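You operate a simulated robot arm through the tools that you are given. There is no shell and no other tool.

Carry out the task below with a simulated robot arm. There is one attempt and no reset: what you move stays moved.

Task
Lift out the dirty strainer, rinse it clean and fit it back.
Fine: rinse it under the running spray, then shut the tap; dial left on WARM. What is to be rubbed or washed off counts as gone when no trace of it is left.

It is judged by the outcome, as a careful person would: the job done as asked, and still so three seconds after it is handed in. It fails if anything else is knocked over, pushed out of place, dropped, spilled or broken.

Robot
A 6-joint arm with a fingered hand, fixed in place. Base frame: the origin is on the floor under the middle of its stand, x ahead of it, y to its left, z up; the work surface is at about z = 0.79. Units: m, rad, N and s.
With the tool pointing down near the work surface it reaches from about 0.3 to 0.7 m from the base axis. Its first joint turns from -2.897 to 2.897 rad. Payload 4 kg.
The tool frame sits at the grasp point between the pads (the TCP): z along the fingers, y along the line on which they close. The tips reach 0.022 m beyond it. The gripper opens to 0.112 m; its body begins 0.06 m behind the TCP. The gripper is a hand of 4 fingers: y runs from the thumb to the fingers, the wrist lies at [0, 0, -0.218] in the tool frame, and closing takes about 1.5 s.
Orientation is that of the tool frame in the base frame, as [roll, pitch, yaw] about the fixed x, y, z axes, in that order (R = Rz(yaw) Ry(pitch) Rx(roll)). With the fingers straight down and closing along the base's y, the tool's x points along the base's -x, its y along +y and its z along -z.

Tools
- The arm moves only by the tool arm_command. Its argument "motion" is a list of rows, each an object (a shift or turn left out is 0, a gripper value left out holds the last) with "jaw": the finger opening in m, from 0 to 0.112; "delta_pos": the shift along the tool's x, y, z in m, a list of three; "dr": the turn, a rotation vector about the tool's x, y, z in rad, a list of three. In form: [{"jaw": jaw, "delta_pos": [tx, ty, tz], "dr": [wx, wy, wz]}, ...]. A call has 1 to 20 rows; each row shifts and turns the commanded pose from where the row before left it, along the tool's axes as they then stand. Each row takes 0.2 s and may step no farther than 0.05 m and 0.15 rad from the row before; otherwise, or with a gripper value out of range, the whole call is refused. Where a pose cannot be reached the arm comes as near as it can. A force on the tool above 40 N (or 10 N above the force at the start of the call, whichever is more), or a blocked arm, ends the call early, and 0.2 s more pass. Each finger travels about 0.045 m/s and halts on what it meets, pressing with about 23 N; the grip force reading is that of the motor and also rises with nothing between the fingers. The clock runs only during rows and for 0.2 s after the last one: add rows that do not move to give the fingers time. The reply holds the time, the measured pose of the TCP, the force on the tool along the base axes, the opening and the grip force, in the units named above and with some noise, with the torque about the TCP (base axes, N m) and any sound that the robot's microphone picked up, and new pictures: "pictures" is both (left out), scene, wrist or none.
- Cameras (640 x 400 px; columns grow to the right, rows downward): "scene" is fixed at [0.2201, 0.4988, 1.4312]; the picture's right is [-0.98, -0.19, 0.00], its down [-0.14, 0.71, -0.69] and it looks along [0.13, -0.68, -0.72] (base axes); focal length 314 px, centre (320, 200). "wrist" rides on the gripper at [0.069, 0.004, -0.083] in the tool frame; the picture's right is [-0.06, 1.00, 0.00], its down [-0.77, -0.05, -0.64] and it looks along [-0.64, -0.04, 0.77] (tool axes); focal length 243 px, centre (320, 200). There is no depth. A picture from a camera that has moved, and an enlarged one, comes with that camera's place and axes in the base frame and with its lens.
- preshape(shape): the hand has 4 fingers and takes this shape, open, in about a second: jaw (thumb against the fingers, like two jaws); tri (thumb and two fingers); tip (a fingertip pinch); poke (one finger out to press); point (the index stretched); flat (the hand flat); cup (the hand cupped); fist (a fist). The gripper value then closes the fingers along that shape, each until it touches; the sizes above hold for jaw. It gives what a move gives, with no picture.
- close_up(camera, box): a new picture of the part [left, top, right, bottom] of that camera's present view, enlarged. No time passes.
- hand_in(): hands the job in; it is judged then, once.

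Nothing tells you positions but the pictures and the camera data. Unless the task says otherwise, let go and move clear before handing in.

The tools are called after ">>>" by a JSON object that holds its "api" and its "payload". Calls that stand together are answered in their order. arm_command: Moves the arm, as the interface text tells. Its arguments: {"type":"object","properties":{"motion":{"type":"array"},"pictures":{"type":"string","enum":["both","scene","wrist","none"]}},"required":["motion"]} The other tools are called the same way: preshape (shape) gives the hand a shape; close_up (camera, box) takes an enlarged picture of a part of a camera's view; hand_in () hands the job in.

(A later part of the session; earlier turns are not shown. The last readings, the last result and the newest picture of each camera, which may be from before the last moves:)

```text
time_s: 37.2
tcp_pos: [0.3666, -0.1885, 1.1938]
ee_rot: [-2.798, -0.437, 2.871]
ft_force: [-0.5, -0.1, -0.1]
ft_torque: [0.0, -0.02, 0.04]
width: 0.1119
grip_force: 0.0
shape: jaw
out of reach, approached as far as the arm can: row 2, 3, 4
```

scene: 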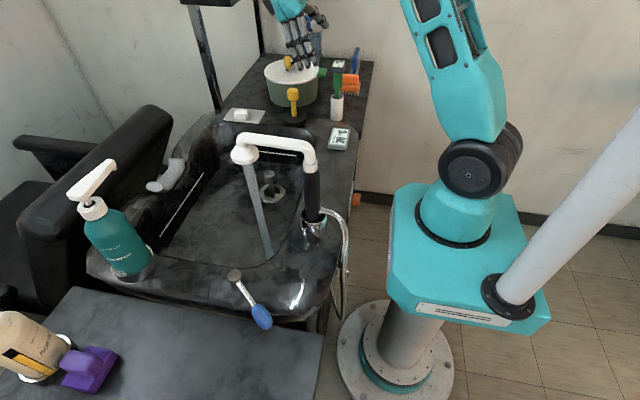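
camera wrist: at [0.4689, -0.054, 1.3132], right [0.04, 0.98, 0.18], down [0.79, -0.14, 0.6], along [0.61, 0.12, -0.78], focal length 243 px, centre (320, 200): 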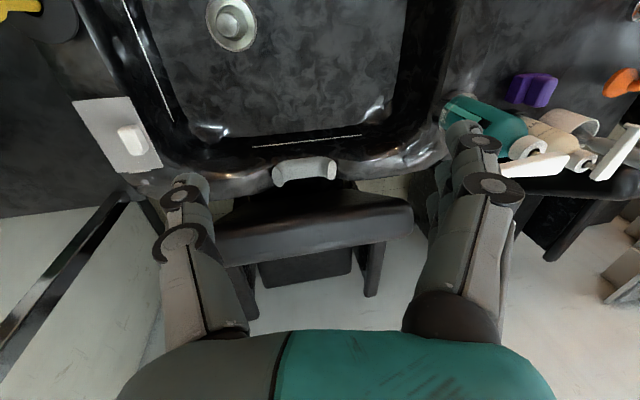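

Blocked at about 0.33 rad toward -y. Now the other direction.

>>> {"api": "arm_command", "payload": {"motion": [{"dr": [-0.15, 0, 0], "delta_pos": [0, 0.0326, -0.00245]}, {"dr": [-0.15, 0, 0], "delta_pos": [0, 0.0326, -0.00245]}, {}], "pictures": "none"}}

>>> {"api": "arm_command", "payload": {"motion": [{"dr": [-0.15, 0, 0], "delta_pos": [0, 0.0326, -0.00245]}, {"dr": [-0.15, 0, 0], "delta_pos": [0, 0.0326, -0.00245]}, {"dr": [-0.15, 0, 0], "delta_pos": [0, 0.0326, -0.00245]}, {}], "pictures": "none"}}

```text
time_s: 38.0
tcp_pos: [0.3796, -0.127, 1.1818]
ee_rot: [-3.101, -0.436, 2.872]
ft_force: [-0.1, 0.4, 0.2]
ft_torque: [0.02, -0.02, 0.0]
width: 0.1119
grip_force: 0.0
shape: jaw
```

```text
time_s: 39.0
tcp_pos: [0.4091, -0.0502, 1.1925]
ee_rot: [2.796, -0.451, 2.873]
ft_force: [0.3, 0.7, -0.3]
ft_torque: [0.01, -0.01, 0.01]
width: 0.1119
grip_force: 0.1
shape: jaw
out of reach, approached as far as the arm can: row 1
```

Toward +y it continues to move. I'll raise for clearance over the spout and keep tilting that way.

>>> {"api": "arm_command", "payload": {"motion": [{"delta_pos": [0, 0, -0.04]}, {"delta_pos": [0, -0.02, -0.03]}, {}], "pictures": "none"}}

>>> {"api": "arm_command", "payload": {"motion": [{"dr": [-0.15, 0, 0], "delta_pos": [0, 0.0326, -0.00245]}, {"dr": [-0.15, 0, 0], "delta_pos": [0, 0.0326, -0.00245]}, {"dr": [-0.15, 0, 0], "delta_pos": [0, 0.0326, -0.00245]}, {}], "pictures": "both"}}

```text
time_s: 39.8
tcp_pos: [0.3997, -0.0985, 1.2132]
ee_rot: [2.802, -0.45, 2.869]
ft_force: [-0.8, -0.6, 0.9]
ft_torque: [-0.01, 0.0, -0.01]
width: 0.1118
grip_force: 0.0
shape: jaw
out of reach, approached as far as the arm can: row 1, 2
```

```text
time_s: 40.8
tcp_pos: [0.3852, -0.089, 1.187]
ee_rot: [2.73, -0.439, 2.868]
ft_force: [-0.3, -0.2, -0.3]
ft_torque: [0.0, 0.0, -0.03]
width: 0.1118
grip_force: 0.1
shape: jaw
out of reach, approached as far as the arm can: row 1, 2, 3
camera wrist: at [0.3504, -0.1084, 1.2873], right [0.47, 0.82, 0.33], down [0.82, -0.54, 0.19], along [0.34, 0.19, -0.92], focal length 243 px, centre (320, 200)
```

scene: 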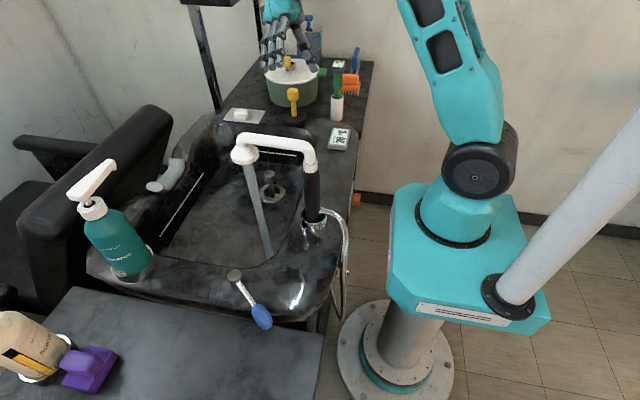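
wrist: 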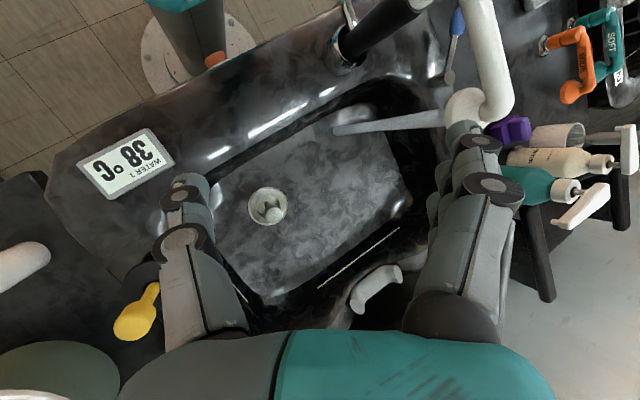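

Sideways tilt is limited both ways here. The arm's last joint seems to have crossed a limit when I first yawed (limit about 2.9 rad), so I'll level the hand again and then yaw the opposite way past that joint's other end, which should flip it back.

>>> {"api": "arm_command", "payload": {"motion": [{"dr": [0.14, 0, 0], "delta_pos": [0, -0.0304, -0.002]}, {"dr": [0.14, 0, 0], "delta_pos": [0, -0.0304, -0.002]}, {"dr": [0.13, 0, 0], "delta_pos": [0, -0.0284, -0.002]}, {"delta_pos": [-0.03, 0, -0.02]}, {"delta_pos": [-0.03, 0, -0.02]}, {"delta_pos": [-0.03, 0, 0]}, {}], "pictures": "none"}}

>>> {"api": "arm_command", "payload": {"motion": [{"dr": [0, -0.11, 0]}, {"dr": [0, -0.11, 0]}, {"dr": [0, -0.11, 0]}, {"dr": [0, -0.11, 0]}, {}], "pictures": "none"}}

```text
time_s: 42.4
tcp_pos: [0.4604, -0.1884, 1.167]
ee_rot: [3.087, -0.454, 2.866]
ft_force: [0.0, 0.1, -0.1]
ft_torque: [-0.01, -0.02, 0.01]
width: 0.1118
grip_force: 0.1
shape: jaw
out of reach, approached as far as the arm can: row 3
```

```text
time_s: 43.6
tcp_pos: [0.4706, -0.1976, 1.1808]
ee_rot: [3.091, -0.027, 2.847]
ft_force: [0.5, 0.0, 0.1]
ft_torque: [0.0, 0.01, 0.01]
width: 0.1123
grip_force: 0.0
shape: jaw
out of reach, approached as far as the arm can: row 3, 4
```

Level again at [0.471, -0.198, 1.181]. Now I yaw the hand in the opposite sense, in stages.

>>> {"api": "arm_command", "payload": {"motion": [{"dr": [0, 0, 0.15]}, {"dr": [0, 0, 0.15]}, {"dr": [0, 0, 0.15]}, {"dr": [0, 0, 0.15]}, {"dr": [0, 0, 0.15]}, {"dr": [0, 0, 0.15]}, {"dr": [0, 0, 0.15]}, {}], "pictures": "none"}}

>>> {"api": "arm_command", "payload": {"motion": [{"dr": [0, 0, 0.15]}, {"dr": [0, 0, 0.15]}, {"dr": [0, 0, 0.15]}, {"dr": [0, 0, 0.15]}, {}], "pictures": "scene"}}

```text
time_s: 45.4
tcp_pos: [0.4726, -0.1971, 1.1824]
ee_rot: [3.131, -0.051, 1.792]
ft_force: [0.5, -0.1, -0.2]
ft_torque: [0.02, 0.02, 0.0]
width: 0.112
grip_force: 0.0
shape: jaw
```

```text
time_s: 46.6
tcp_pos: [0.4737, -0.1972, 1.1818]
ee_rot: [-3.121, -0.048, 1.194]
ft_force: [0.4, -0.4, -0.3]
ft_torque: [-0.01, -0.01, -0.02]
width: 0.1119
grip_force: 0.1
shape: jaw
```

scene: 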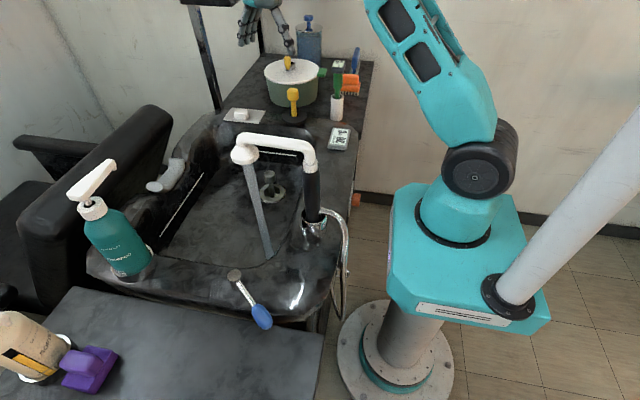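

No limit yet, so I'll keep yawing the same way.

>>> {"api": "arm_command", "payload": {"motion": [{"dr": [0, 0, 0.15]}, {"dr": [0, 0, 0.15]}, {"dr": [0, 0, 0.15]}, {"dr": [0, 0, 0.15]}, {"dr": [0, 0, 0.15]}, {"dr": [0, 0, 0.15]}, {}], "pictures": "none"}}

>>> {"api": "arm_command", "payload": {"motion": [{"dr": [0, 0, 0.15]}, {"dr": [0, 0, 0.15]}, {"dr": [0, 0, 0.15]}, {"dr": [0, 0, 0.15]}, {"dr": [0, 0, 0.15]}, {"dr": [0, 0, 0.15]}, {}], "pictures": "none"}}

```text
time_s: 48.2
tcp_pos: [0.4727, -0.1985, 1.1822]
ee_rot: [-3.092, -0.013, 0.292]
ft_force: [-0.4, -0.8, 0.0]
ft_torque: [-0.02, -0.01, -0.01]
width: 0.1121
grip_force: 0.0
shape: jaw
```

```text
time_s: 49.8
tcp_pos: [0.4729, -0.1977, 1.1824]
ee_rot: [-3.101, 0.029, -0.606]
ft_force: [-0.2, 1.1, -0.3]
ft_torque: [-0.06, 0.01, -0.01]
width: 0.1121
grip_force: 0.0
shape: jaw
```

Still free after a full turn, so this joint's range is wide. I'll continue until it reaches its end.

>>> {"api": "arm_command", "payload": {"motion": [{"dr": [0, 0, 0.15]}, {"dr": [0, 0, 0.15]}, {"dr": [0, 0, 0.15]}, {"dr": [0, 0, 0.15]}, {"dr": [0, 0, 0.15]}, {"dr": [0, 0, 0.15]}, {}], "pictures": "none"}}

>>> {"api": "arm_command", "payload": {"motion": [{"dr": [0, 0, 0.15]}, {"dr": [0, 0, 0.15]}, {"dr": [0, 0, 0.15]}, {"dr": [0, 0, 0.15]}, {"dr": [0, 0, 0.15]}, {"dr": [0, 0, 0.15]}, {}], "pictures": "none"}}

```text
time_s: 51.4
tcp_pos: [0.4721, -0.1979, 1.1825]
ee_rot: [-3.14, 0.052, -1.506]
ft_force: [0.2, 0.0, -0.7]
ft_torque: [0.03, 0.01, 0.0]
width: 0.1119
grip_force: 0.1
shape: jaw
```

```text
time_s: 53.0
tcp_pos: [0.4735, -0.199, 1.1827]
ee_rot: [3.101, 0.034, -2.407]
ft_force: [0.7, -0.2, 0.4]
ft_torque: [-0.02, -0.05, 0.01]
width: 0.1121
grip_force: 0.2
shape: jaw
```

The joint turns more than a full turn freely. I'll check whether straight-down motion works now.

>>> {"api": "arm_command", "payload": {"motion": [{"delta_pos": [0, 0, 0.02]}, {"delta_pos": [0, 0, 0.02]}, {}], "pictures": "none"}}

```text
time_s: 53.8
tcp_pos: [0.4913, -0.205, 1.1625]
ee_rot: [3.101, 0.036, -2.404]
ft_force: [-0.2, -0.3, -0.9]
ft_torque: [0.01, 0.03, 0.01]
width: 0.1118
grip_force: 0.1
shape: jaw
out of reach, approached as far as the arm can: row 1, 2
```

I'd like to see the wrist joints themselves. I'll slide outward and down over the basin, where this posture allows it, so the scene camera sees the wrist.

>>> {"api": "arm_command", "payload": {"motion": [{"delta_pos": [-0.0347, -0.003, 0.02]}, {"delta_pos": [-0.0347, -0.003, 0.028]}, {"delta_pos": [-0.0347, -0.003, 0.028]}, {"delta_pos": [-0.0347, -0.003, 0.028]}, {"delta_pos": [-0.0347, -0.003, 0.028]}, {}], "pictures": "scene"}}

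>>> {"api": "close_up", "payload": {"camera": "scene", "box": [60, 0, 380, 160]}}

```text
time_s: 55.2
tcp_pos: [0.6308, -0.0934, 1.038]
ee_rot: [3.105, 0.038, -2.402]
ft_force: [-0.9, -0.6, 0.8]
ft_torque: [0.03, 0.0, 0.02]
width: 0.1118
grip_force: 0.1
shape: jaw
```

scene: 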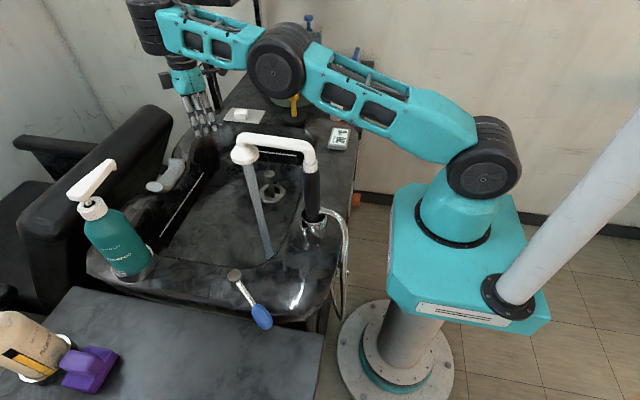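

```text
2.00 times, centred on (220, 80) of scene
camera zoom: at [0.2201, 0.4988, 1.4312], right [-0.98, -0.19, 0.0], down [-0.14, 0.71, -0.69], along [0.13, -0.68, -0.72], focal length 628 px, centre (520, 440)
```

zoom: 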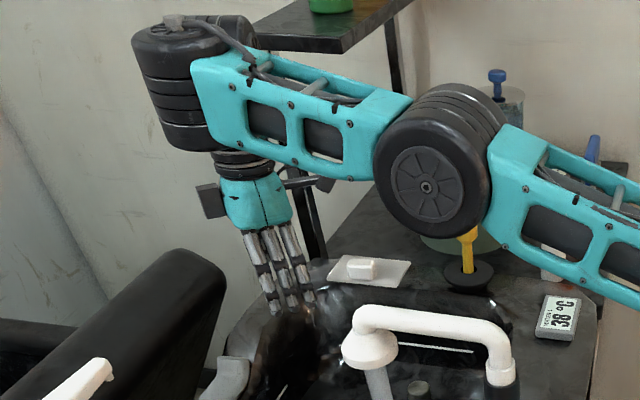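

Now the whole arm is visible: elbow up, a stacked wrist joint at the forearm's end with the hand below. I'll zoom in on the wrist.

>>> {"api": "close_up", "payload": {"camera": "scene", "box": [110, 0, 240, 90]}}

>>> {"api": "close_up", "payload": {"camera": "scene", "box": [130, 50, 240, 140]}}

```text
4.44 times, centred on (175, 45) of scene
camera zoom: at [0.2201, 0.4988, 1.4312], right [-0.98, -0.19, 0.0], down [-0.14, 0.71, -0.69], along [0.13, -0.68, -0.72], focal length 1395 px, centre (964, 889)
```

zoom: 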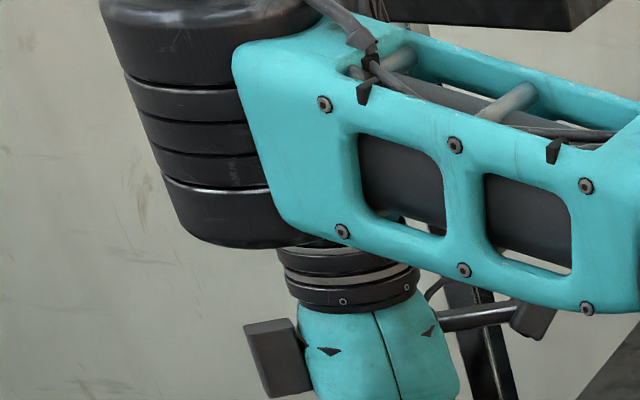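

```text
4.44 times, centred on (185, 95) of scene
camera zoom: at [0.2201, 0.4988, 1.4312], right [-0.98, -0.19, 0.0], down [-0.14, 0.71, -0.69], along [0.13, -0.68, -0.72], focal length 1395 px, centre (920, 667)
```

zoom: 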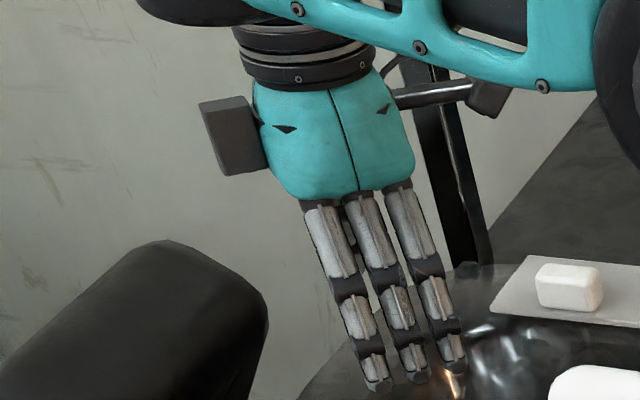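

The stack beside the hand looks like another wrist joint with a vertical axis; if so, straight-down is close to a wrist singularity. I'll yaw the hand here and watch which parts turn.

>>> {"api": "arm_command", "payload": {"motion": [{"dr": [0, 0, -0.15]}, {"dr": [0, 0, -0.15]}, {"dr": [0, 0, -0.15]}, {"dr": [0, 0, -0.15]}, {"dr": [0, 0, -0.15]}, {"dr": [0, 0, -0.15]}, {}], "pictures": "none"}}

>>> {"api": "close_up", "payload": {"camera": "scene", "box": [100, 0, 320, 140]}}

```text
time_s: 56.8
tcp_pos: [0.6298, -0.0939, 1.0378]
ee_rot: [-3.136, 0.049, -1.5]
ft_force: [0.3, 0.2, -0.1]
ft_torque: [0.02, 0.03, 0.0]
width: 0.1121
grip_force: 0.0
shape: jaw
```

```text
2.86 times, centred on (210, 70) of scene
camera zoom: at [0.2201, 0.4988, 1.4312], right [-0.98, -0.19, 0.0], down [-0.14, 0.71, -0.69], along [0.13, -0.68, -0.72], focal length 897 px, centre (634, 571)
```

zoom: 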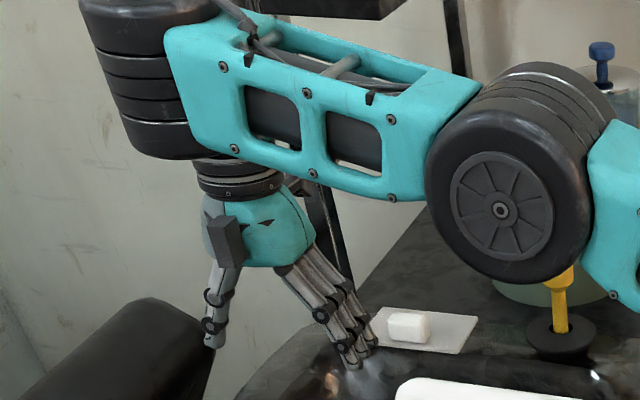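

Only the ring and hand turned; the stack stayed. Now I'll tilt the fingers inward slightly and see whether the stack tilts with them.

>>> {"api": "arm_command", "payload": {"motion": [{"dr": [-0.15, 0, 0], "delta_pos": [0, 0.0326, -0.00245]}, {"dr": [-0.15, 0, 0], "delta_pos": [0, 0.0326, -0.00245]}, {"dr": [-0.1, 0, 0], "delta_pos": [0, 0.0218, -0.001]}, {}], "pictures": "none"}}

>>> {"api": "close_up", "payload": {"camera": "scene", "box": [100, 0, 320, 140]}}

```text
time_s: 57.8
tcp_pos: [0.5309, -0.0718, 1.0557]
ee_rot: [2.797, 0.053, -1.504]
ft_force: [-0.2, 0.7, -0.5]
ft_torque: [0.01, 0.02, 0.0]
width: 0.112
grip_force: 0.1
shape: jaw
out of reach, approached as far as the arm can: row 2, 3
```

```text
2.86 times, centred on (210, 70) of scene
camera zoom: at [0.2201, 0.4988, 1.4312], right [-0.98, -0.19, 0.0], down [-0.14, 0.71, -0.69], along [0.13, -0.68, -0.72], focal length 897 px, centre (634, 571)
```

zoom: 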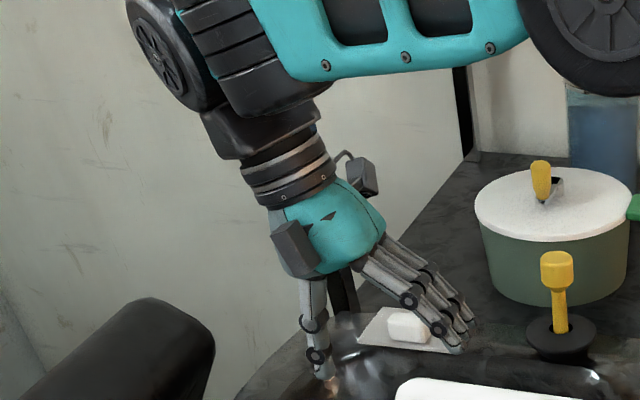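

This view shows much more of the wrist. I'll zoom further.

>>> {"api": "close_up", "payload": {"camera": "scene", "box": [130, 0, 270, 90]}}

>>> {"api": "close_up", "payload": {"camera": "scene", "box": [120, 0, 520, 240]}}

```text
4.44 times, centred on (200, 45) of scene
camera zoom: at [0.2201, 0.4988, 1.4312], right [-0.98, -0.19, 0.0], down [-0.14, 0.71, -0.69], along [0.13, -0.68, -0.72], focal length 1395 px, centre (853, 889)
```

zoom: 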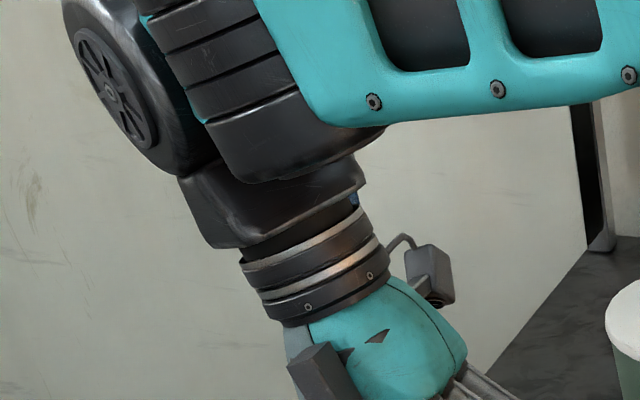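

```text
1.60 times, centred on (320, 120) of scene
camera zoom: at [0.2201, 0.4988, 1.4312], right [-0.98, -0.19, 0.0], down [-0.14, 0.71, -0.69], along [0.13, -0.68, -0.72], focal length 502 px, centre (320, 328)
```

zoom: 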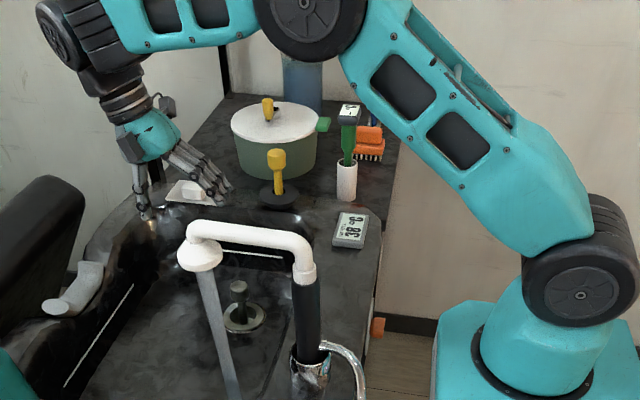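

Now it's clear: the wrist is yaw–pitch–roll, and with the fingers parallel to the forearm's normal it is singular; my yawing there wound up the wrong joint. I'll test tilting the fingers outward-right (away from that singular line) about the wrist to see if that side is open.

>>> {"api": "arm_command", "payload": {"motion": [{"dr": [0.0768, 0.0641, 0], "delta_pos": [0.014, -0.0167, -0.001]}, {"dr": [0.0768, 0.0641, 0], "delta_pos": [0.014, -0.0167, -0.001]}, {}], "pictures": "none"}}

>>> {"api": "close_up", "payload": {"camera": "scene", "box": [100, 0, 320, 140]}}

```text
time_s: 58.6
tcp_pos: [0.5643, -0.0965, 1.0475]
ee_rot: [2.952, -0.07, -1.471]
ft_force: [-0.2, 0.4, -0.5]
ft_torque: [-0.01, 0.03, 0.02]
width: 0.1118
grip_force: 0.1
shape: jaw
```

```text
2.86 times, centred on (210, 70) of scene
camera zoom: at [0.2201, 0.4988, 1.4312], right [-0.98, -0.19, 0.0], down [-0.14, 0.71, -0.69], along [0.13, -0.68, -0.72], focal length 897 px, centre (634, 571)
```

zoom: 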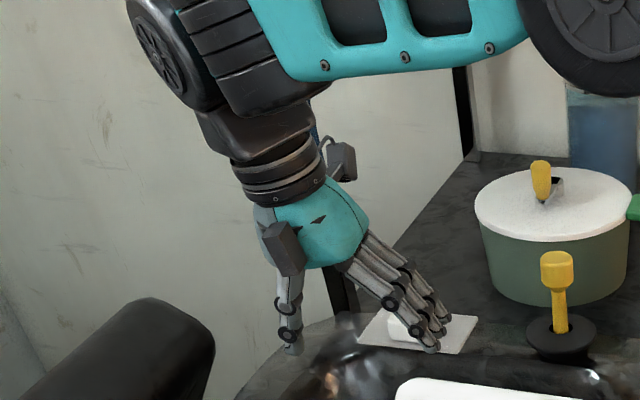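

That moved freely, and only the hand tilted. Continuing, I'll bring the fingers to straight down about the fixed wrist from this side, which should put the wrist in its normal configuration.

>>> {"api": "arm_command", "payload": {"motion": [{"dr": [0.0945, -0.0343, 0], "delta_pos": [-0.0075, -0.0206, -0.001]}, {"dr": [0.0945, -0.0343, 0], "delta_pos": [-0.0075, -0.0206, -0.001]}, {}], "pictures": "none"}}

>>> {"api": "arm_command", "payload": {"motion": [{"delta_pos": [0, 0, 0.02]}, {"delta_pos": [0, 0.02, 0.0]}, {}], "pictures": "none"}}

>>> {"api": "close_up", "payload": {"camera": "scene", "box": [100, 0, 320, 140]}}

```text
time_s: 59.4
tcp_pos: [0.6052, -0.0787, 1.0423]
ee_rot: [-3.14, -0.003, -1.478]
ft_force: [-0.1, 0.6, 0.6]
ft_torque: [0.01, -0.01, 0.0]
width: 0.1118
grip_force: 0.1
shape: jaw
```

```text
time_s: 60.2
tcp_pos: [0.5845, -0.0815, 1.0243]
ee_rot: [-3.14, -0.002, -1.476]
ft_force: [-0.5, -0.1, 0.4]
ft_torque: [0.01, -0.01, 0.0]
width: 0.1119
grip_force: 0.1
shape: jaw
```

```text
2.86 times, centred on (210, 70) of scene
camera zoom: at [0.2201, 0.4988, 1.4312], right [-0.98, -0.19, 0.0], down [-0.14, 0.71, -0.69], along [0.13, -0.68, -0.72], focal length 897 px, centre (634, 571)
```

zoom: 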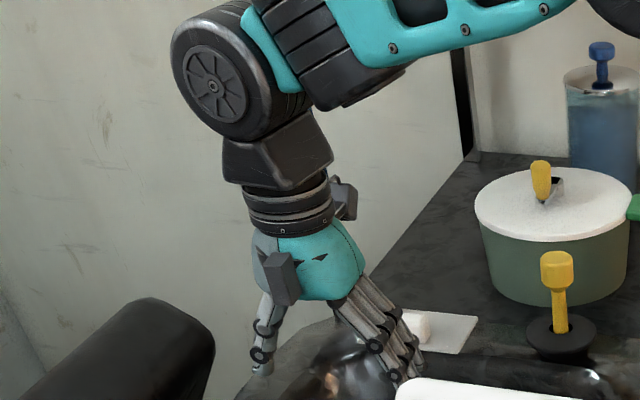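

The wrist is back in its normal configuration: straight-down moves now track exactly at [0.5845, -0.0815, 1.0243]. I'll move above the strainer knob and check with the wrist camera.

>>> {"api": "arm_command", "payload": {"motion": [{"delta_pos": [0, 0.036, 0.01]}, {"delta_pos": [0.014, 0.036, 0.01]}, {"delta_pos": [0.014, 0.036, 0.01]}, {}], "pictures": "both"}}

```text
time_s: 61.2
tcp_pos: [0.4813, -0.1178, 0.9945]
ee_rot: [3.141, -0.001, -1.477]
ft_force: [0.6, -0.3, -0.9]
ft_torque: [0.0, -0.01, 0.03]
width: 0.112
grip_force: 0.0
shape: jaw
camera wrist: at [0.4832, -0.1883, 1.0779], right [-1.0, -0.03, 0.0], down [-0.02, 0.77, 0.64], along [-0.02, 0.64, -0.77], focal length 243 px, centre (320, 200)
```

scene: 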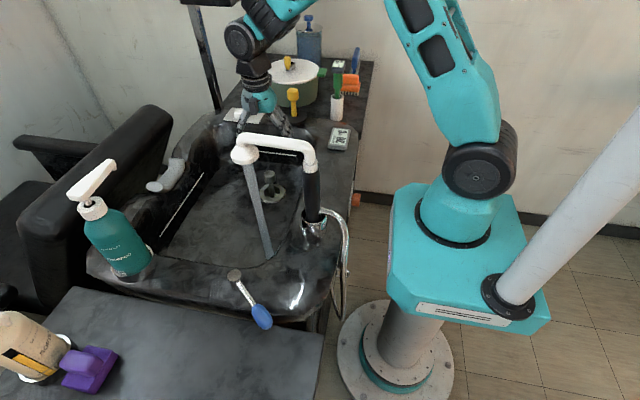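
wrist: 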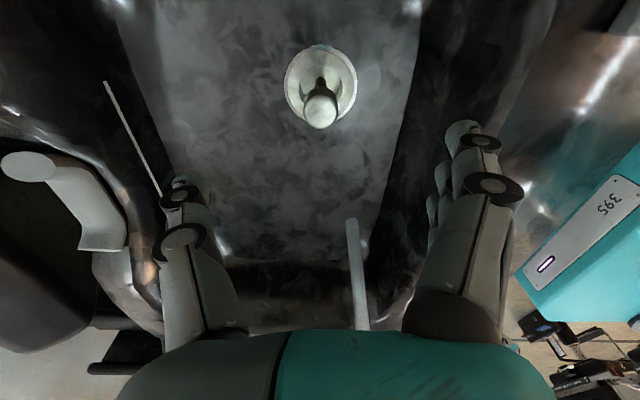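

The hand is right above the knob. I'll zoom to refine alignment before descending.

>>> {"api": "close_up", "payload": {"camera": "wrist", "box": [260, 30, 380, 150]}}

>>> {"api": "close_up", "payload": {"camera": "scene", "box": [215, 70, 335, 220]}}

```text
3.33 times, centred on (320, 90) of wrist
camera zoom: at [0.4832, -0.1883, 1.0779], right [-1.0, -0.03, 0.0], down [-0.02, 0.77, 0.64], along [-0.02, 0.64, -0.77], focal length 809 px, centre (320, 567)
```

zoom: 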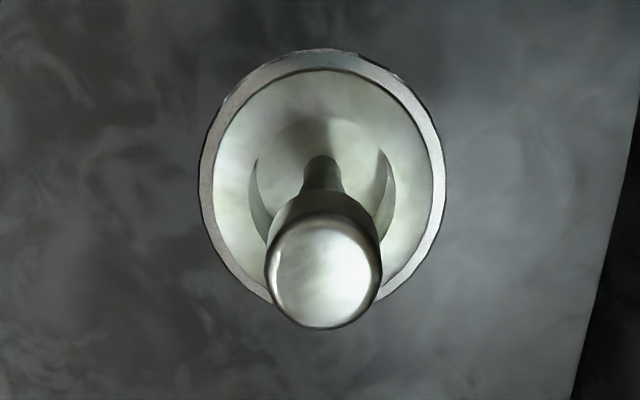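

```text
2.67 times, centred on (275, 145) of scene
camera zoom: at [0.2201, 0.4988, 1.4312], right [-0.98, -0.19, 0.0], down [-0.14, 0.71, -0.69], along [0.13, -0.68, -0.72], focal length 837 px, centre (440, 347)
```

zoom: 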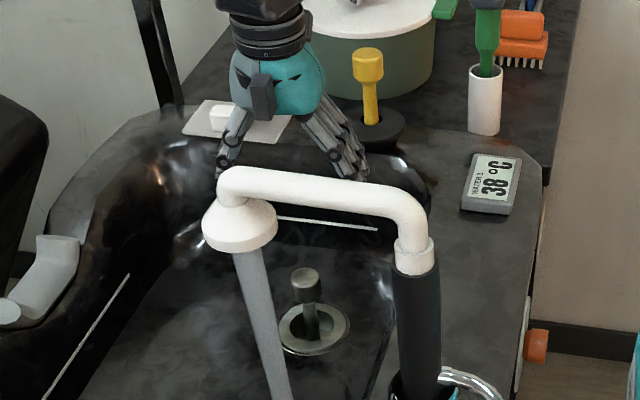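

Knob axis refined to [0.479, -0.111], about 3 cm across. I'll descend partway and check clearance to the spout.

>>> {"api": "arm_command", "payload": {"motion": [{"delta_pos": [-0.007, 0.0017, 0.025]}, {"delta_pos": [0, 0, 0.025]}, {"delta_pos": [0, 0, 0.025]}, {}], "pictures": "both"}}

```text
time_s: 62.2
tcp_pos: [0.4784, -0.1116, 0.9187]
ee_rot: [3.141, -0.001, -1.479]
ft_force: [0.1, 0.3, 0.0]
ft_torque: [-0.05, 0.02, -0.01]
width: 0.1119
grip_force: 0.1
shape: jaw
camera wrist: at [0.4801, -0.1812, 1.0021], right [-1.0, -0.03, 0.0], down [-0.02, 0.77, 0.64], along [-0.02, 0.64, -0.77], focal length 243 px, centre (320, 200)
```

scene: 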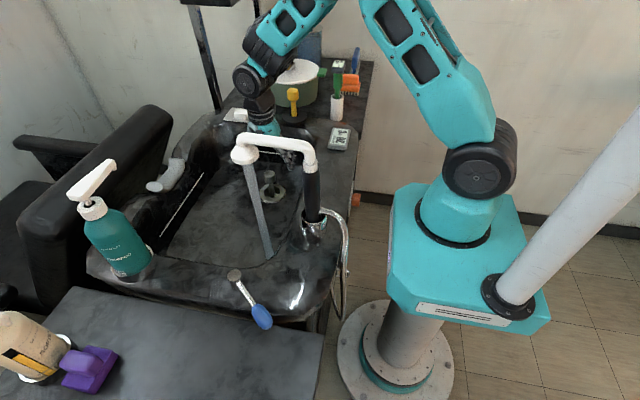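
wrist: 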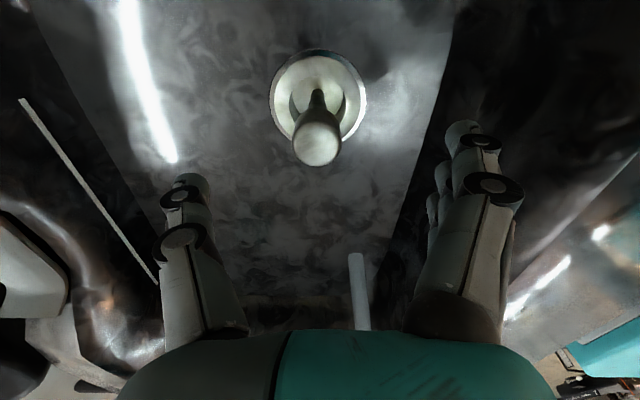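

Aligned within 1–2 mm. I'll descend to the knob and check before closing.

>>> {"api": "arm_command", "payload": {"motion": [{"delta_pos": [-0.001, -0.001, 0.025]}, {"delta_pos": [0, 0, 0.025]}, {"delta_pos": [0, 0, 0.017]}, {}], "pictures": "both"}}

```text
time_s: 63.2
tcp_pos: [0.4802, -0.111, 0.85]
ee_rot: [3.141, 0.0, -1.476]
ft_force: [-0.4, -0.9, 0.3]
ft_torque: [0.03, 0.01, -0.04]
width: 0.1121
grip_force: 0.1
shape: jaw
camera wrist: at [0.4821, -0.18, 0.9337], right [-1.0, -0.03, 0.0], down [-0.02, 0.77, 0.64], along [-0.02, 0.64, -0.77], focal length 243 px, centre (320, 200)
```

scene: 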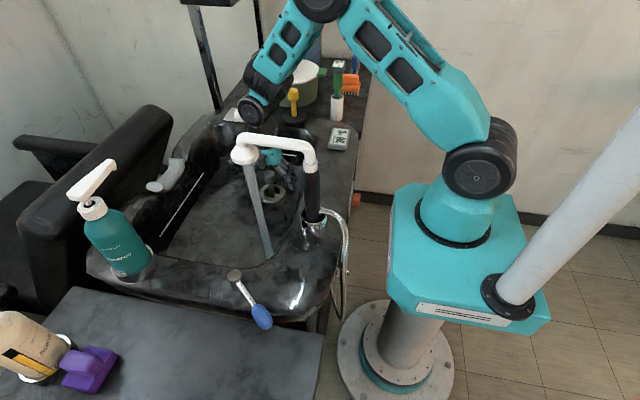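
wrist: 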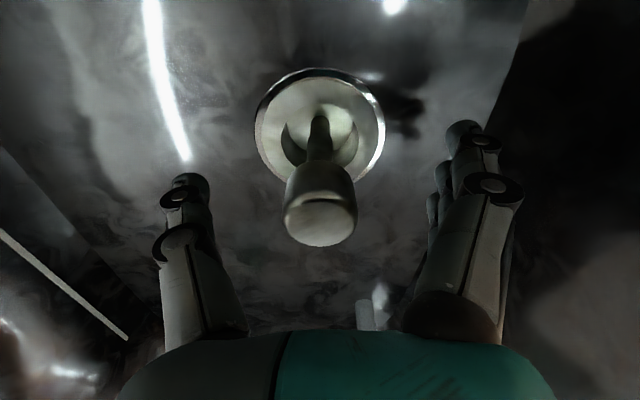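

The knob is centred between thumb and fingers. Closing the hand now, with time to settle.

>>> {"api": "arm_command", "payload": {"motion": [{"jaw": 0.01}, {"jaw": 0.01}, {"jaw": 0.01}, {"jaw": 0.01}, {"jaw": 0.01}, {"jaw": 0.01}, {"jaw": 0.01}, {"jaw": 0.01}, {"jaw": 0.01}], "pictures": "both"}}

```text
time_s: 65.2
tcp_pos: [0.4809, -0.1103, 0.851]
ee_rot: [-3.141, -0.004, -1.475]
ft_force: [-0.4, 0.8, -0.8]
ft_torque: [0.04, -0.04, -0.01]
width: 0.0083
grip_force: 22.8
shape: jaw
camera wrist: at [0.482, -0.18, 0.9339], right [-1.0, -0.03, 0.0], down [-0.02, 0.77, 0.64], along [-0.02, 0.64, -0.77], focal length 243 px, centre (320, 200)
```

scene: 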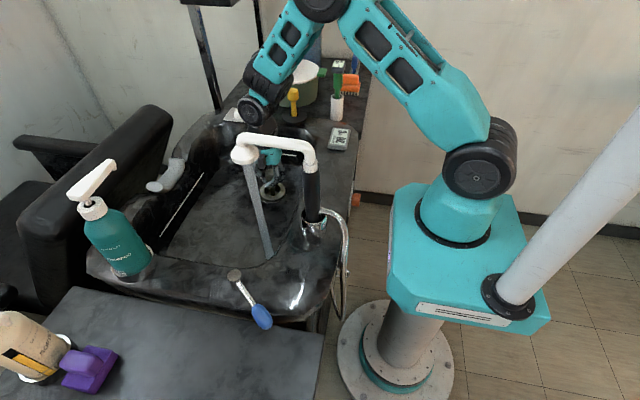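
wrist: 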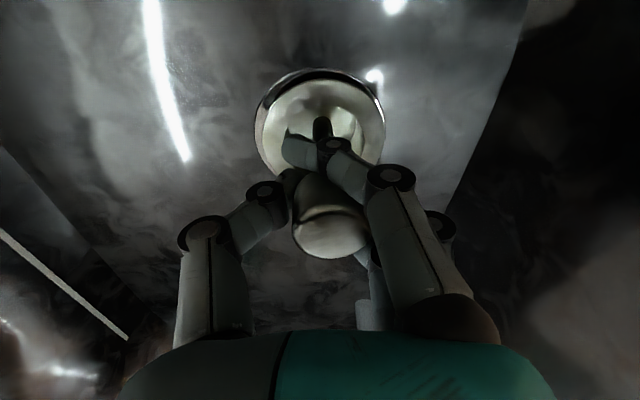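

The fingertips wrapped under the knob around the stem. I'll zoom to judge the hold.

>>> {"api": "close_up", "payload": {"camera": "wrist", "box": [220, 50, 440, 290]}}

>>> {"api": "close_up", "payload": {"camera": "scene", "box": [230, 90, 330, 210]}}

```text
1.67 times, centred on (330, 170) of wrist
camera zoom: at [0.482, -0.18, 0.9339], right [-1.0, -0.03, 0.0], down [-0.02, 0.77, 0.64], along [-0.02, 0.64, -0.77], focal length 404 px, centre (303, 250)
```

zoom: 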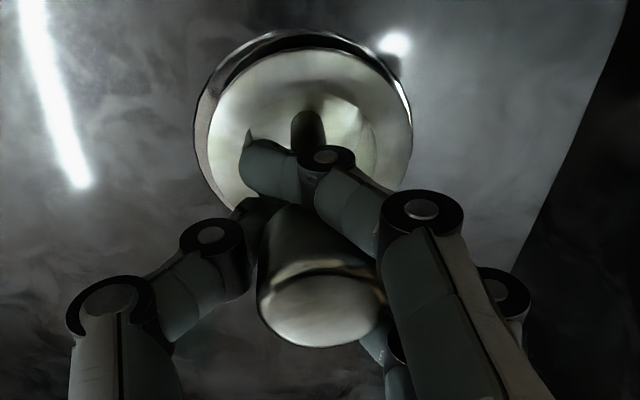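

```text
3.33 times, centred on (280, 150) of scene
camera zoom: at [0.2201, 0.4988, 1.4312], right [-0.98, -0.19, 0.0], down [-0.14, 0.71, -0.69], along [0.13, -0.68, -0.72], focal length 1046 px, centre (453, 367)
```

zoom: 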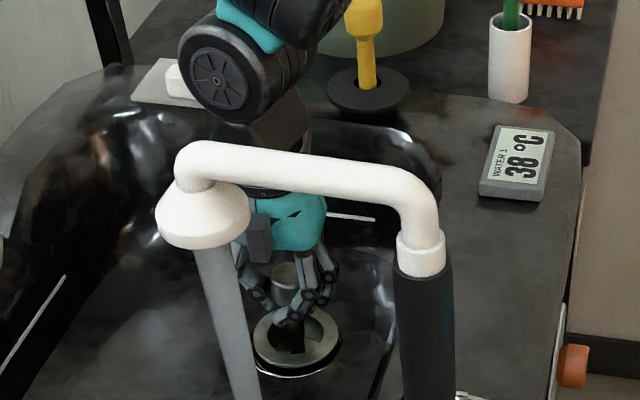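

The knob is caged with fingertips under it, a secure hold. I'll lift straight up slowly inside the basin.

>>> {"api": "arm_command", "payload": {"motion": [{"delta_pos": [0, 0, -0.02]}, {"delta_pos": [0, 0, -0.02]}, {"delta_pos": [0, 0, -0.02]}, {"delta_pos": [0, 0, -0.02]}, {}], "pictures": "both"}}

>>> {"api": "close_up", "payload": {"camera": "scene", "box": [230, 90, 330, 210]}}

>>> {"api": "close_up", "payload": {"camera": "wrist", "box": [220, 30, 440, 290]}}

```text
time_s: 66.4
tcp_pos: [0.4789, -0.1109, 0.9321]
ee_rot: [3.141, -0.002, -1.475]
ft_force: [1.0, 0.7, -2.0]
ft_torque: [-0.06, 0.0, 0.03]
width: 0.0081
grip_force: 23.2
shape: jaw
camera wrist: at [0.4808, -0.1798, 1.0154], right [-1.0, -0.03, 0.0], down [-0.02, 0.77, 0.64], along [-0.02, 0.64, -0.77], focal length 243 px, centre (320, 200)
```

scene: 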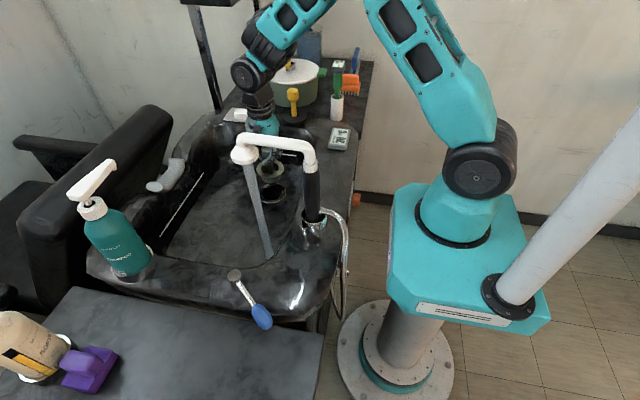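
wrist: 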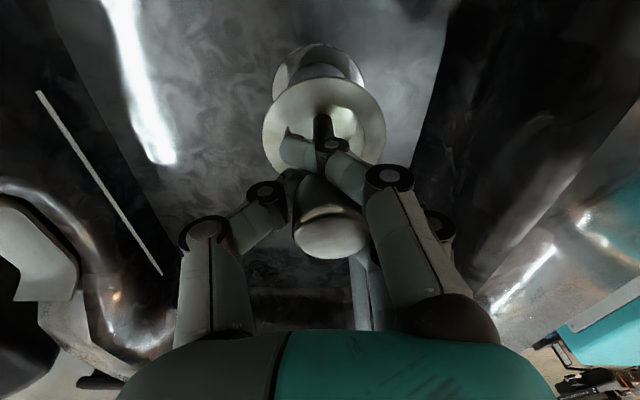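

```text
3.33 times, centred on (280, 150) of scene
camera zoom: at [0.2201, 0.4988, 1.4312], right [-0.98, -0.19, 0.0], down [-0.14, 0.71, -0.69], along [0.13, -0.68, -0.72], focal length 1046 px, centre (453, 367)
```

zoom: 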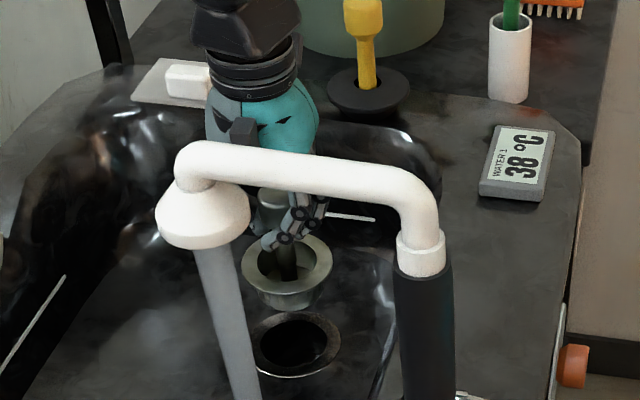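

```text
1.54 times, centred on (330, 160) of wrist
camera zoom: at [0.4808, -0.1798, 1.0154], right [-1.0, -0.03, 0.0], down [-0.02, 0.77, 0.64], along [-0.02, 0.64, -0.77], focal length 373 px, centre (305, 262)
```

zoom: 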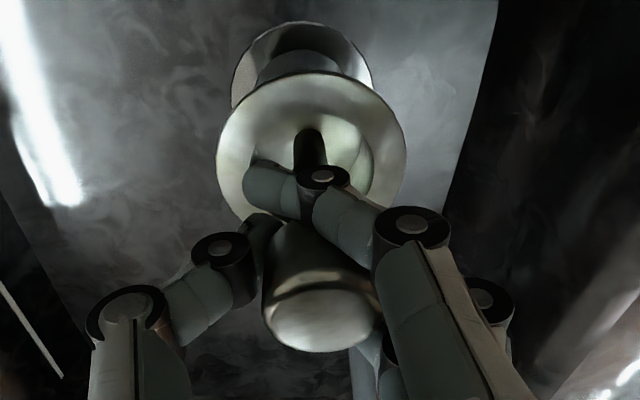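

The strainer, a brimmed basket, is out and the drain hole is visible below. I'll zoom in to find the dirt.

>>> {"api": "close_up", "payload": {"camera": "scene", "box": [250, 140, 306, 185]}}

>>> {"api": "close_up", "payload": {"camera": "wrist", "box": [250, 30, 400, 150]}}

```text
8.89 times, centred on (278, 162) of scene
camera zoom: at [0.2201, 0.4988, 1.4312], right [-0.98, -0.19, 0.0], down [-0.14, 0.71, -0.69], along [0.13, -0.68, -0.72], focal length 2790 px, centre (693, 533)
```

zoom: 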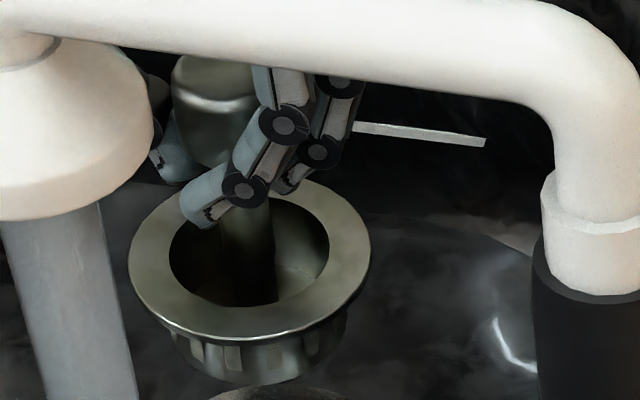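

```text
3.33 times, centred on (325, 90) of wrist
camera zoom: at [0.4808, -0.1798, 1.0154], right [-1.0, -0.03, 0.0], down [-0.02, 0.77, 0.64], along [-0.02, 0.64, -0.77], focal length 809 px, centre (303, 567)
```

zoom: 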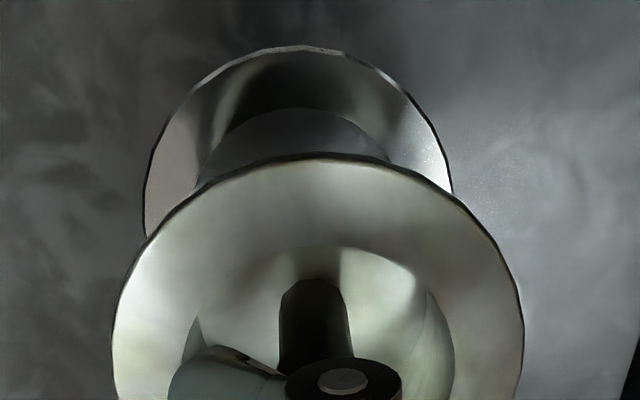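

The strainer is a slotted basket with a yellowish film. The stream falls at about [0.423, 0.10] and the spout runs along x at y≈0.10, so I'll approach from the -y side: move toward it and tilt the fingers about 45° toward +y so the hand stays clear of the spray head.

>>> {"api": "arm_command", "payload": {"motion": [{"delta_pos": [-0.0273, 0.017, -0.0115]}, {"delta_pos": [-0.0273, 0.017, -0.0115]}, {"dr": [0.0125, -0.1304, 0]}, {"dr": [0.0125, -0.1304, 0]}, {"dr": [0.0125, -0.1304, 0]}, {}], "pictures": "both"}}

```text
time_s: 67.8
tcp_pos: [0.4398, -0.0595, 0.9535]
ee_rot: [-3.101, 0.392, -1.469]
ft_force: [-0.1, -0.8, 0.2]
ft_torque: [-0.02, -0.03, -0.02]
width: 0.0076
grip_force: 23.0
shape: jaw
camera wrist: at [0.4419, -0.1554, 1.004], right [-1.0, -0.03, -0.01], down [-0.02, 0.46, 0.89], along [-0.02, 0.89, -0.46], focal length 243 px, centre (320, 200)
```

scene: 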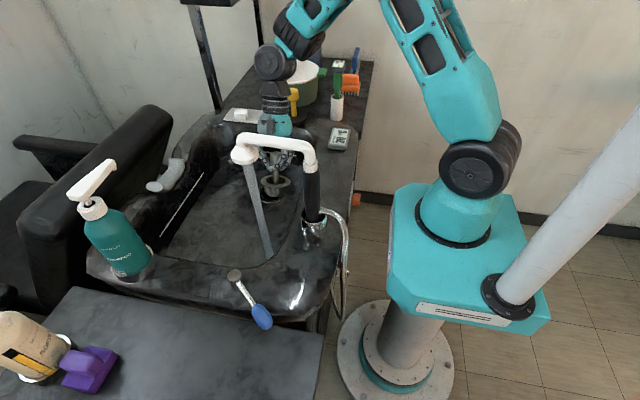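
wrist: 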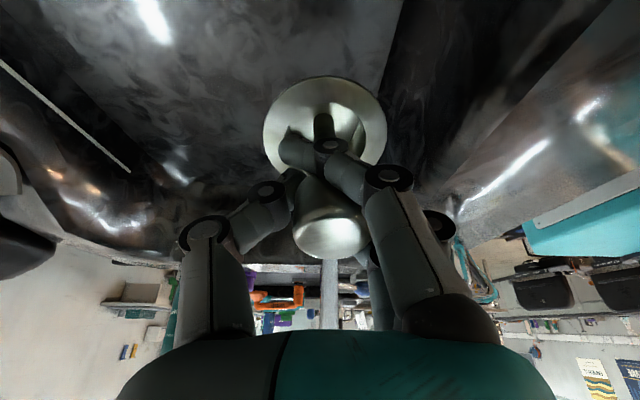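

The hold is steady. I'll shift toward the stream while finishing the tilt to about 45°.

>>> {"api": "arm_command", "payload": {"motion": [{"delta_pos": [-0.0368, -0.0035, 0.0153]}, {"dr": [0.0125, -0.1304, 0]}, {"dr": [0.0125, -0.1304, 0]}, {"dr": [0.0125, -0.1304, 0]}, {}], "pictures": "both"}}

>>> {"api": "close_up", "payload": {"camera": "scene", "box": [230, 120, 330, 220]}}

>>> {"api": "close_up", "payload": {"camera": "wrist", "box": [240, 60, 400, 280]}}

```text
time_s: 69.0
tcp_pos: [0.4322, -0.0204, 0.9487]
ee_rot: [-3.041, 0.779, -1.435]
ft_force: [0.2, -0.1, -1.2]
ft_torque: [0.0, -0.02, 0.04]
width: 0.0075
grip_force: 22.8
shape: jaw
out of reach, approached as far as the arm can: row 3, 4
camera wrist: at [0.4338, -0.1289, 0.9574], right [-1.0, -0.02, -0.03], down [-0.03, 0.09, 1.0], along [-0.02, 1.0, -0.09], focal length 243 px, centre (320, 200)
```

scene: 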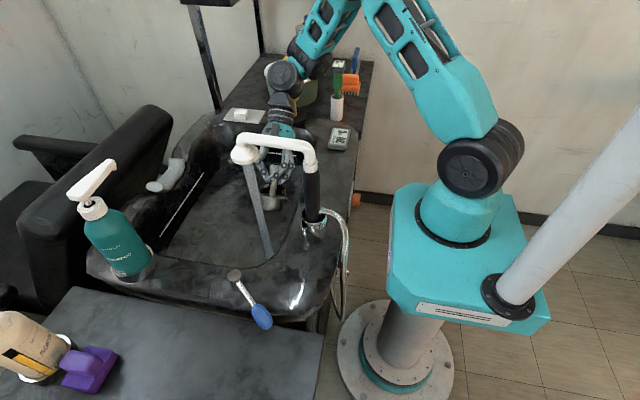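
wrist: 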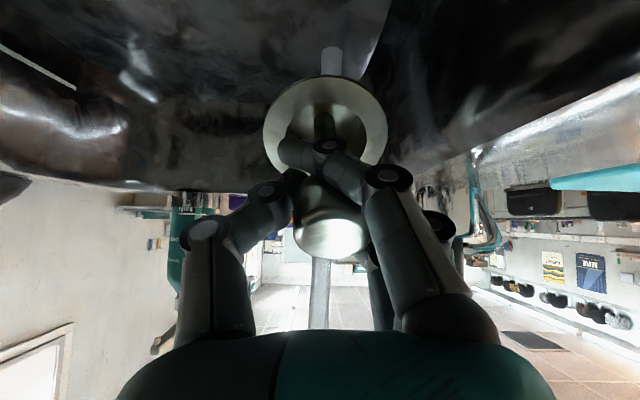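

```text
4.00 times, centred on (280, 170) of scene
camera zoom: at [0.2201, 0.4988, 1.4312], right [-0.98, -0.19, 0.0], down [-0.14, 0.71, -0.69], along [0.13, -0.68, -0.72], focal length 1256 px, centre (480, 320)
```

zoom: 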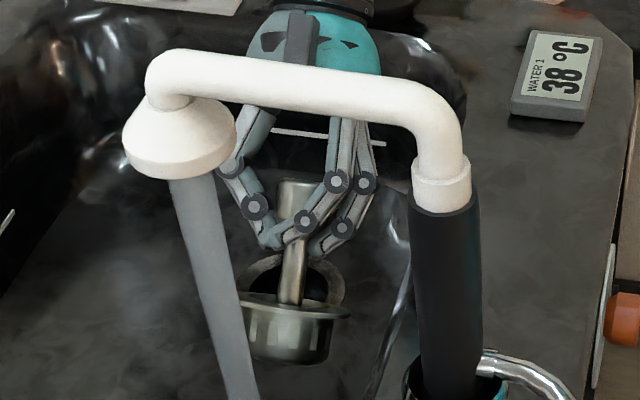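

```text
1.82 times, centred on (320, 170) of wrist
camera zoom: at [0.4338, -0.1289, 0.9574], right [-1.0, -0.02, -0.03], down [-0.03, 0.09, 1.0], along [-0.02, 1.0, -0.09], focal length 441 px, centre (320, 254)
```

zoom: 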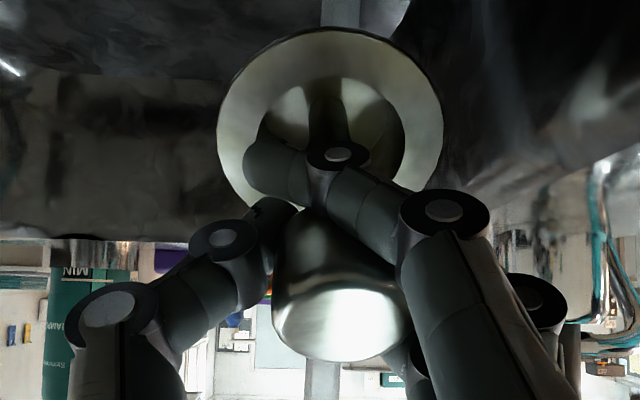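

The strainer is now tilted with its basket toward the stream; brim centre about [0.4325, 0.024, 0.904]. I'll move it about 7–8 cm into the stream, keeping below the spray head.

>>> {"api": "arm_command", "payload": {"motion": [{"delta_pos": [-0.0147, 0.0019, 0.0214]}, {"delta_pos": [-0.0147, 0.0019, 0.0214]}, {}], "pictures": "scene"}}

>>> {"api": "close_up", "payload": {"camera": "scene", "box": [220, 130, 320, 230]}}

```text
time_s: 69.8
tcp_pos: [0.4265, 0.0297, 0.9374]
ee_rot: [-3.047, 0.78, -1.439]
ft_force: [-0.5, 0.4, -0.2]
ft_torque: [-0.02, 0.02, -0.01]
width: 0.0071
grip_force: 22.7
shape: jaw
```

scene: 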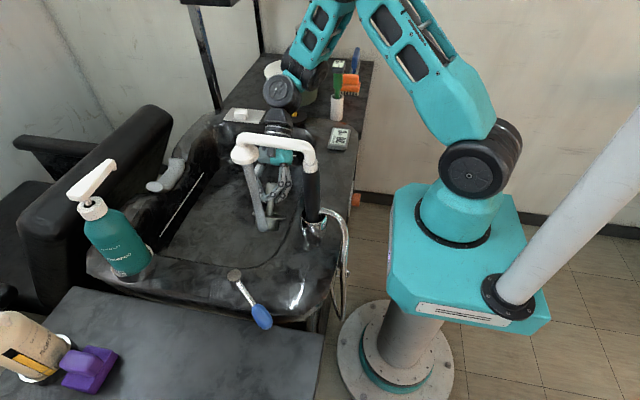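

```text
4.00 times, centred on (270, 180) of scene
camera zoom: at [0.2201, 0.4988, 1.4312], right [-0.98, -0.19, 0.0], down [-0.14, 0.71, -0.69], along [0.13, -0.68, -0.72], focal length 1256 px, centre (520, 280)
```

zoom: 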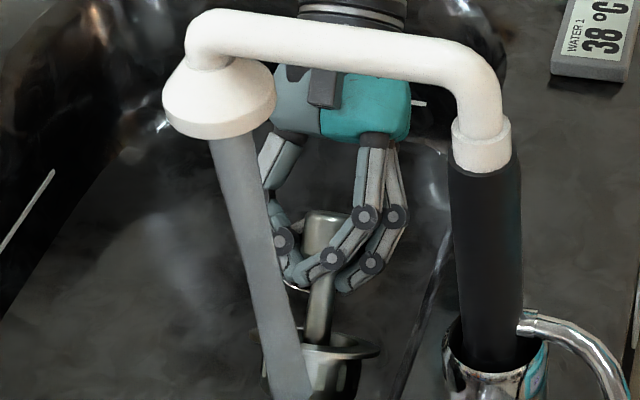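

The stream now stops on the strainer's edge, so contact with water is real. I'll shift about +1.6 cm in x and +2 cm in y to centre it under the stream and hold it there.

>>> {"api": "arm_command", "payload": {"motion": [{"delta_pos": [-0.0126, -0.0172, 0.0142]}, {}, {}, {}, {}, {}], "pictures": "both"}}

>>> {"api": "close_up", "payload": {"camera": "scene", "box": [220, 150, 320, 250]}}

>>> {"api": "close_up", "payload": {"camera": "wrist", "box": [240, 60, 400, 280]}}

```text
time_s: 71.2
tcp_pos: [0.428, 0.0451, 0.929]
ee_rot: [-3.04, 0.78, -1.432]
ft_force: [0.6, 0.2, -0.9]
ft_torque: [0.02, 0.01, 0.04]
width: 0.007
grip_force: 22.7
shape: jaw
out of reach, approached as far as the arm can: row 1
camera wrist: at [0.4312, -0.0631, 0.9389], right [-1.0, -0.02, -0.03], down [-0.03, 0.09, 1.0], along [-0.02, 1.0, -0.09], focal length 243 px, centre (320, 200)
```

scene: 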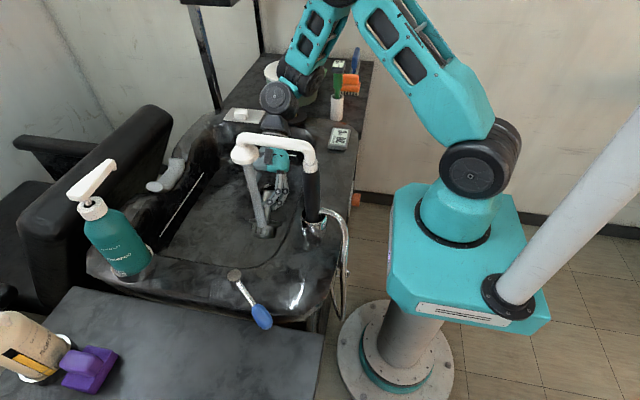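
wrist: 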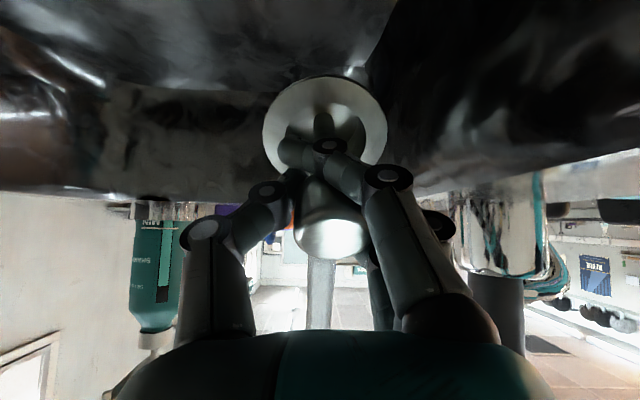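

```text
4.00 times, centred on (270, 200) of scene
camera zoom: at [0.2201, 0.4988, 1.4312], right [-0.98, -0.19, 0.0], down [-0.14, 0.71, -0.69], along [0.13, -0.68, -0.72], focal length 1256 px, centre (520, 200)
```

zoom: 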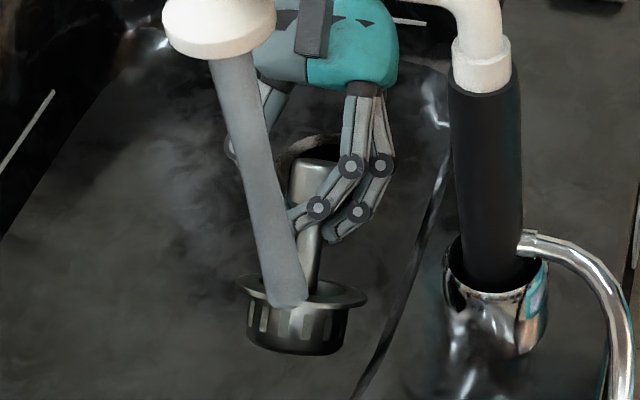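

```text
1.82 times, centred on (320, 170) of wrist
camera zoom: at [0.4312, -0.0631, 0.9389], right [-1.0, -0.02, -0.03], down [-0.03, 0.09, 1.0], along [-0.02, 1.0, -0.09], focal length 441 px, centre (320, 254)
```

zoom: 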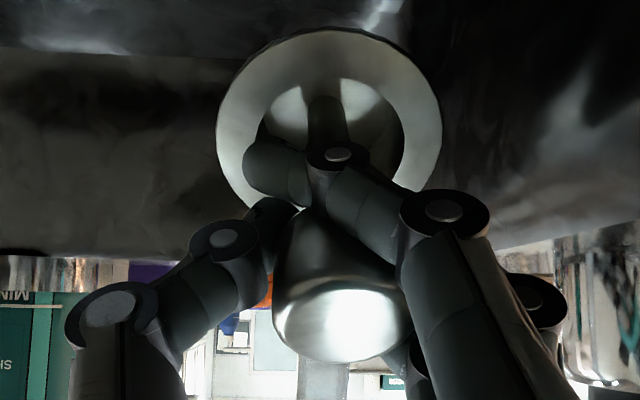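

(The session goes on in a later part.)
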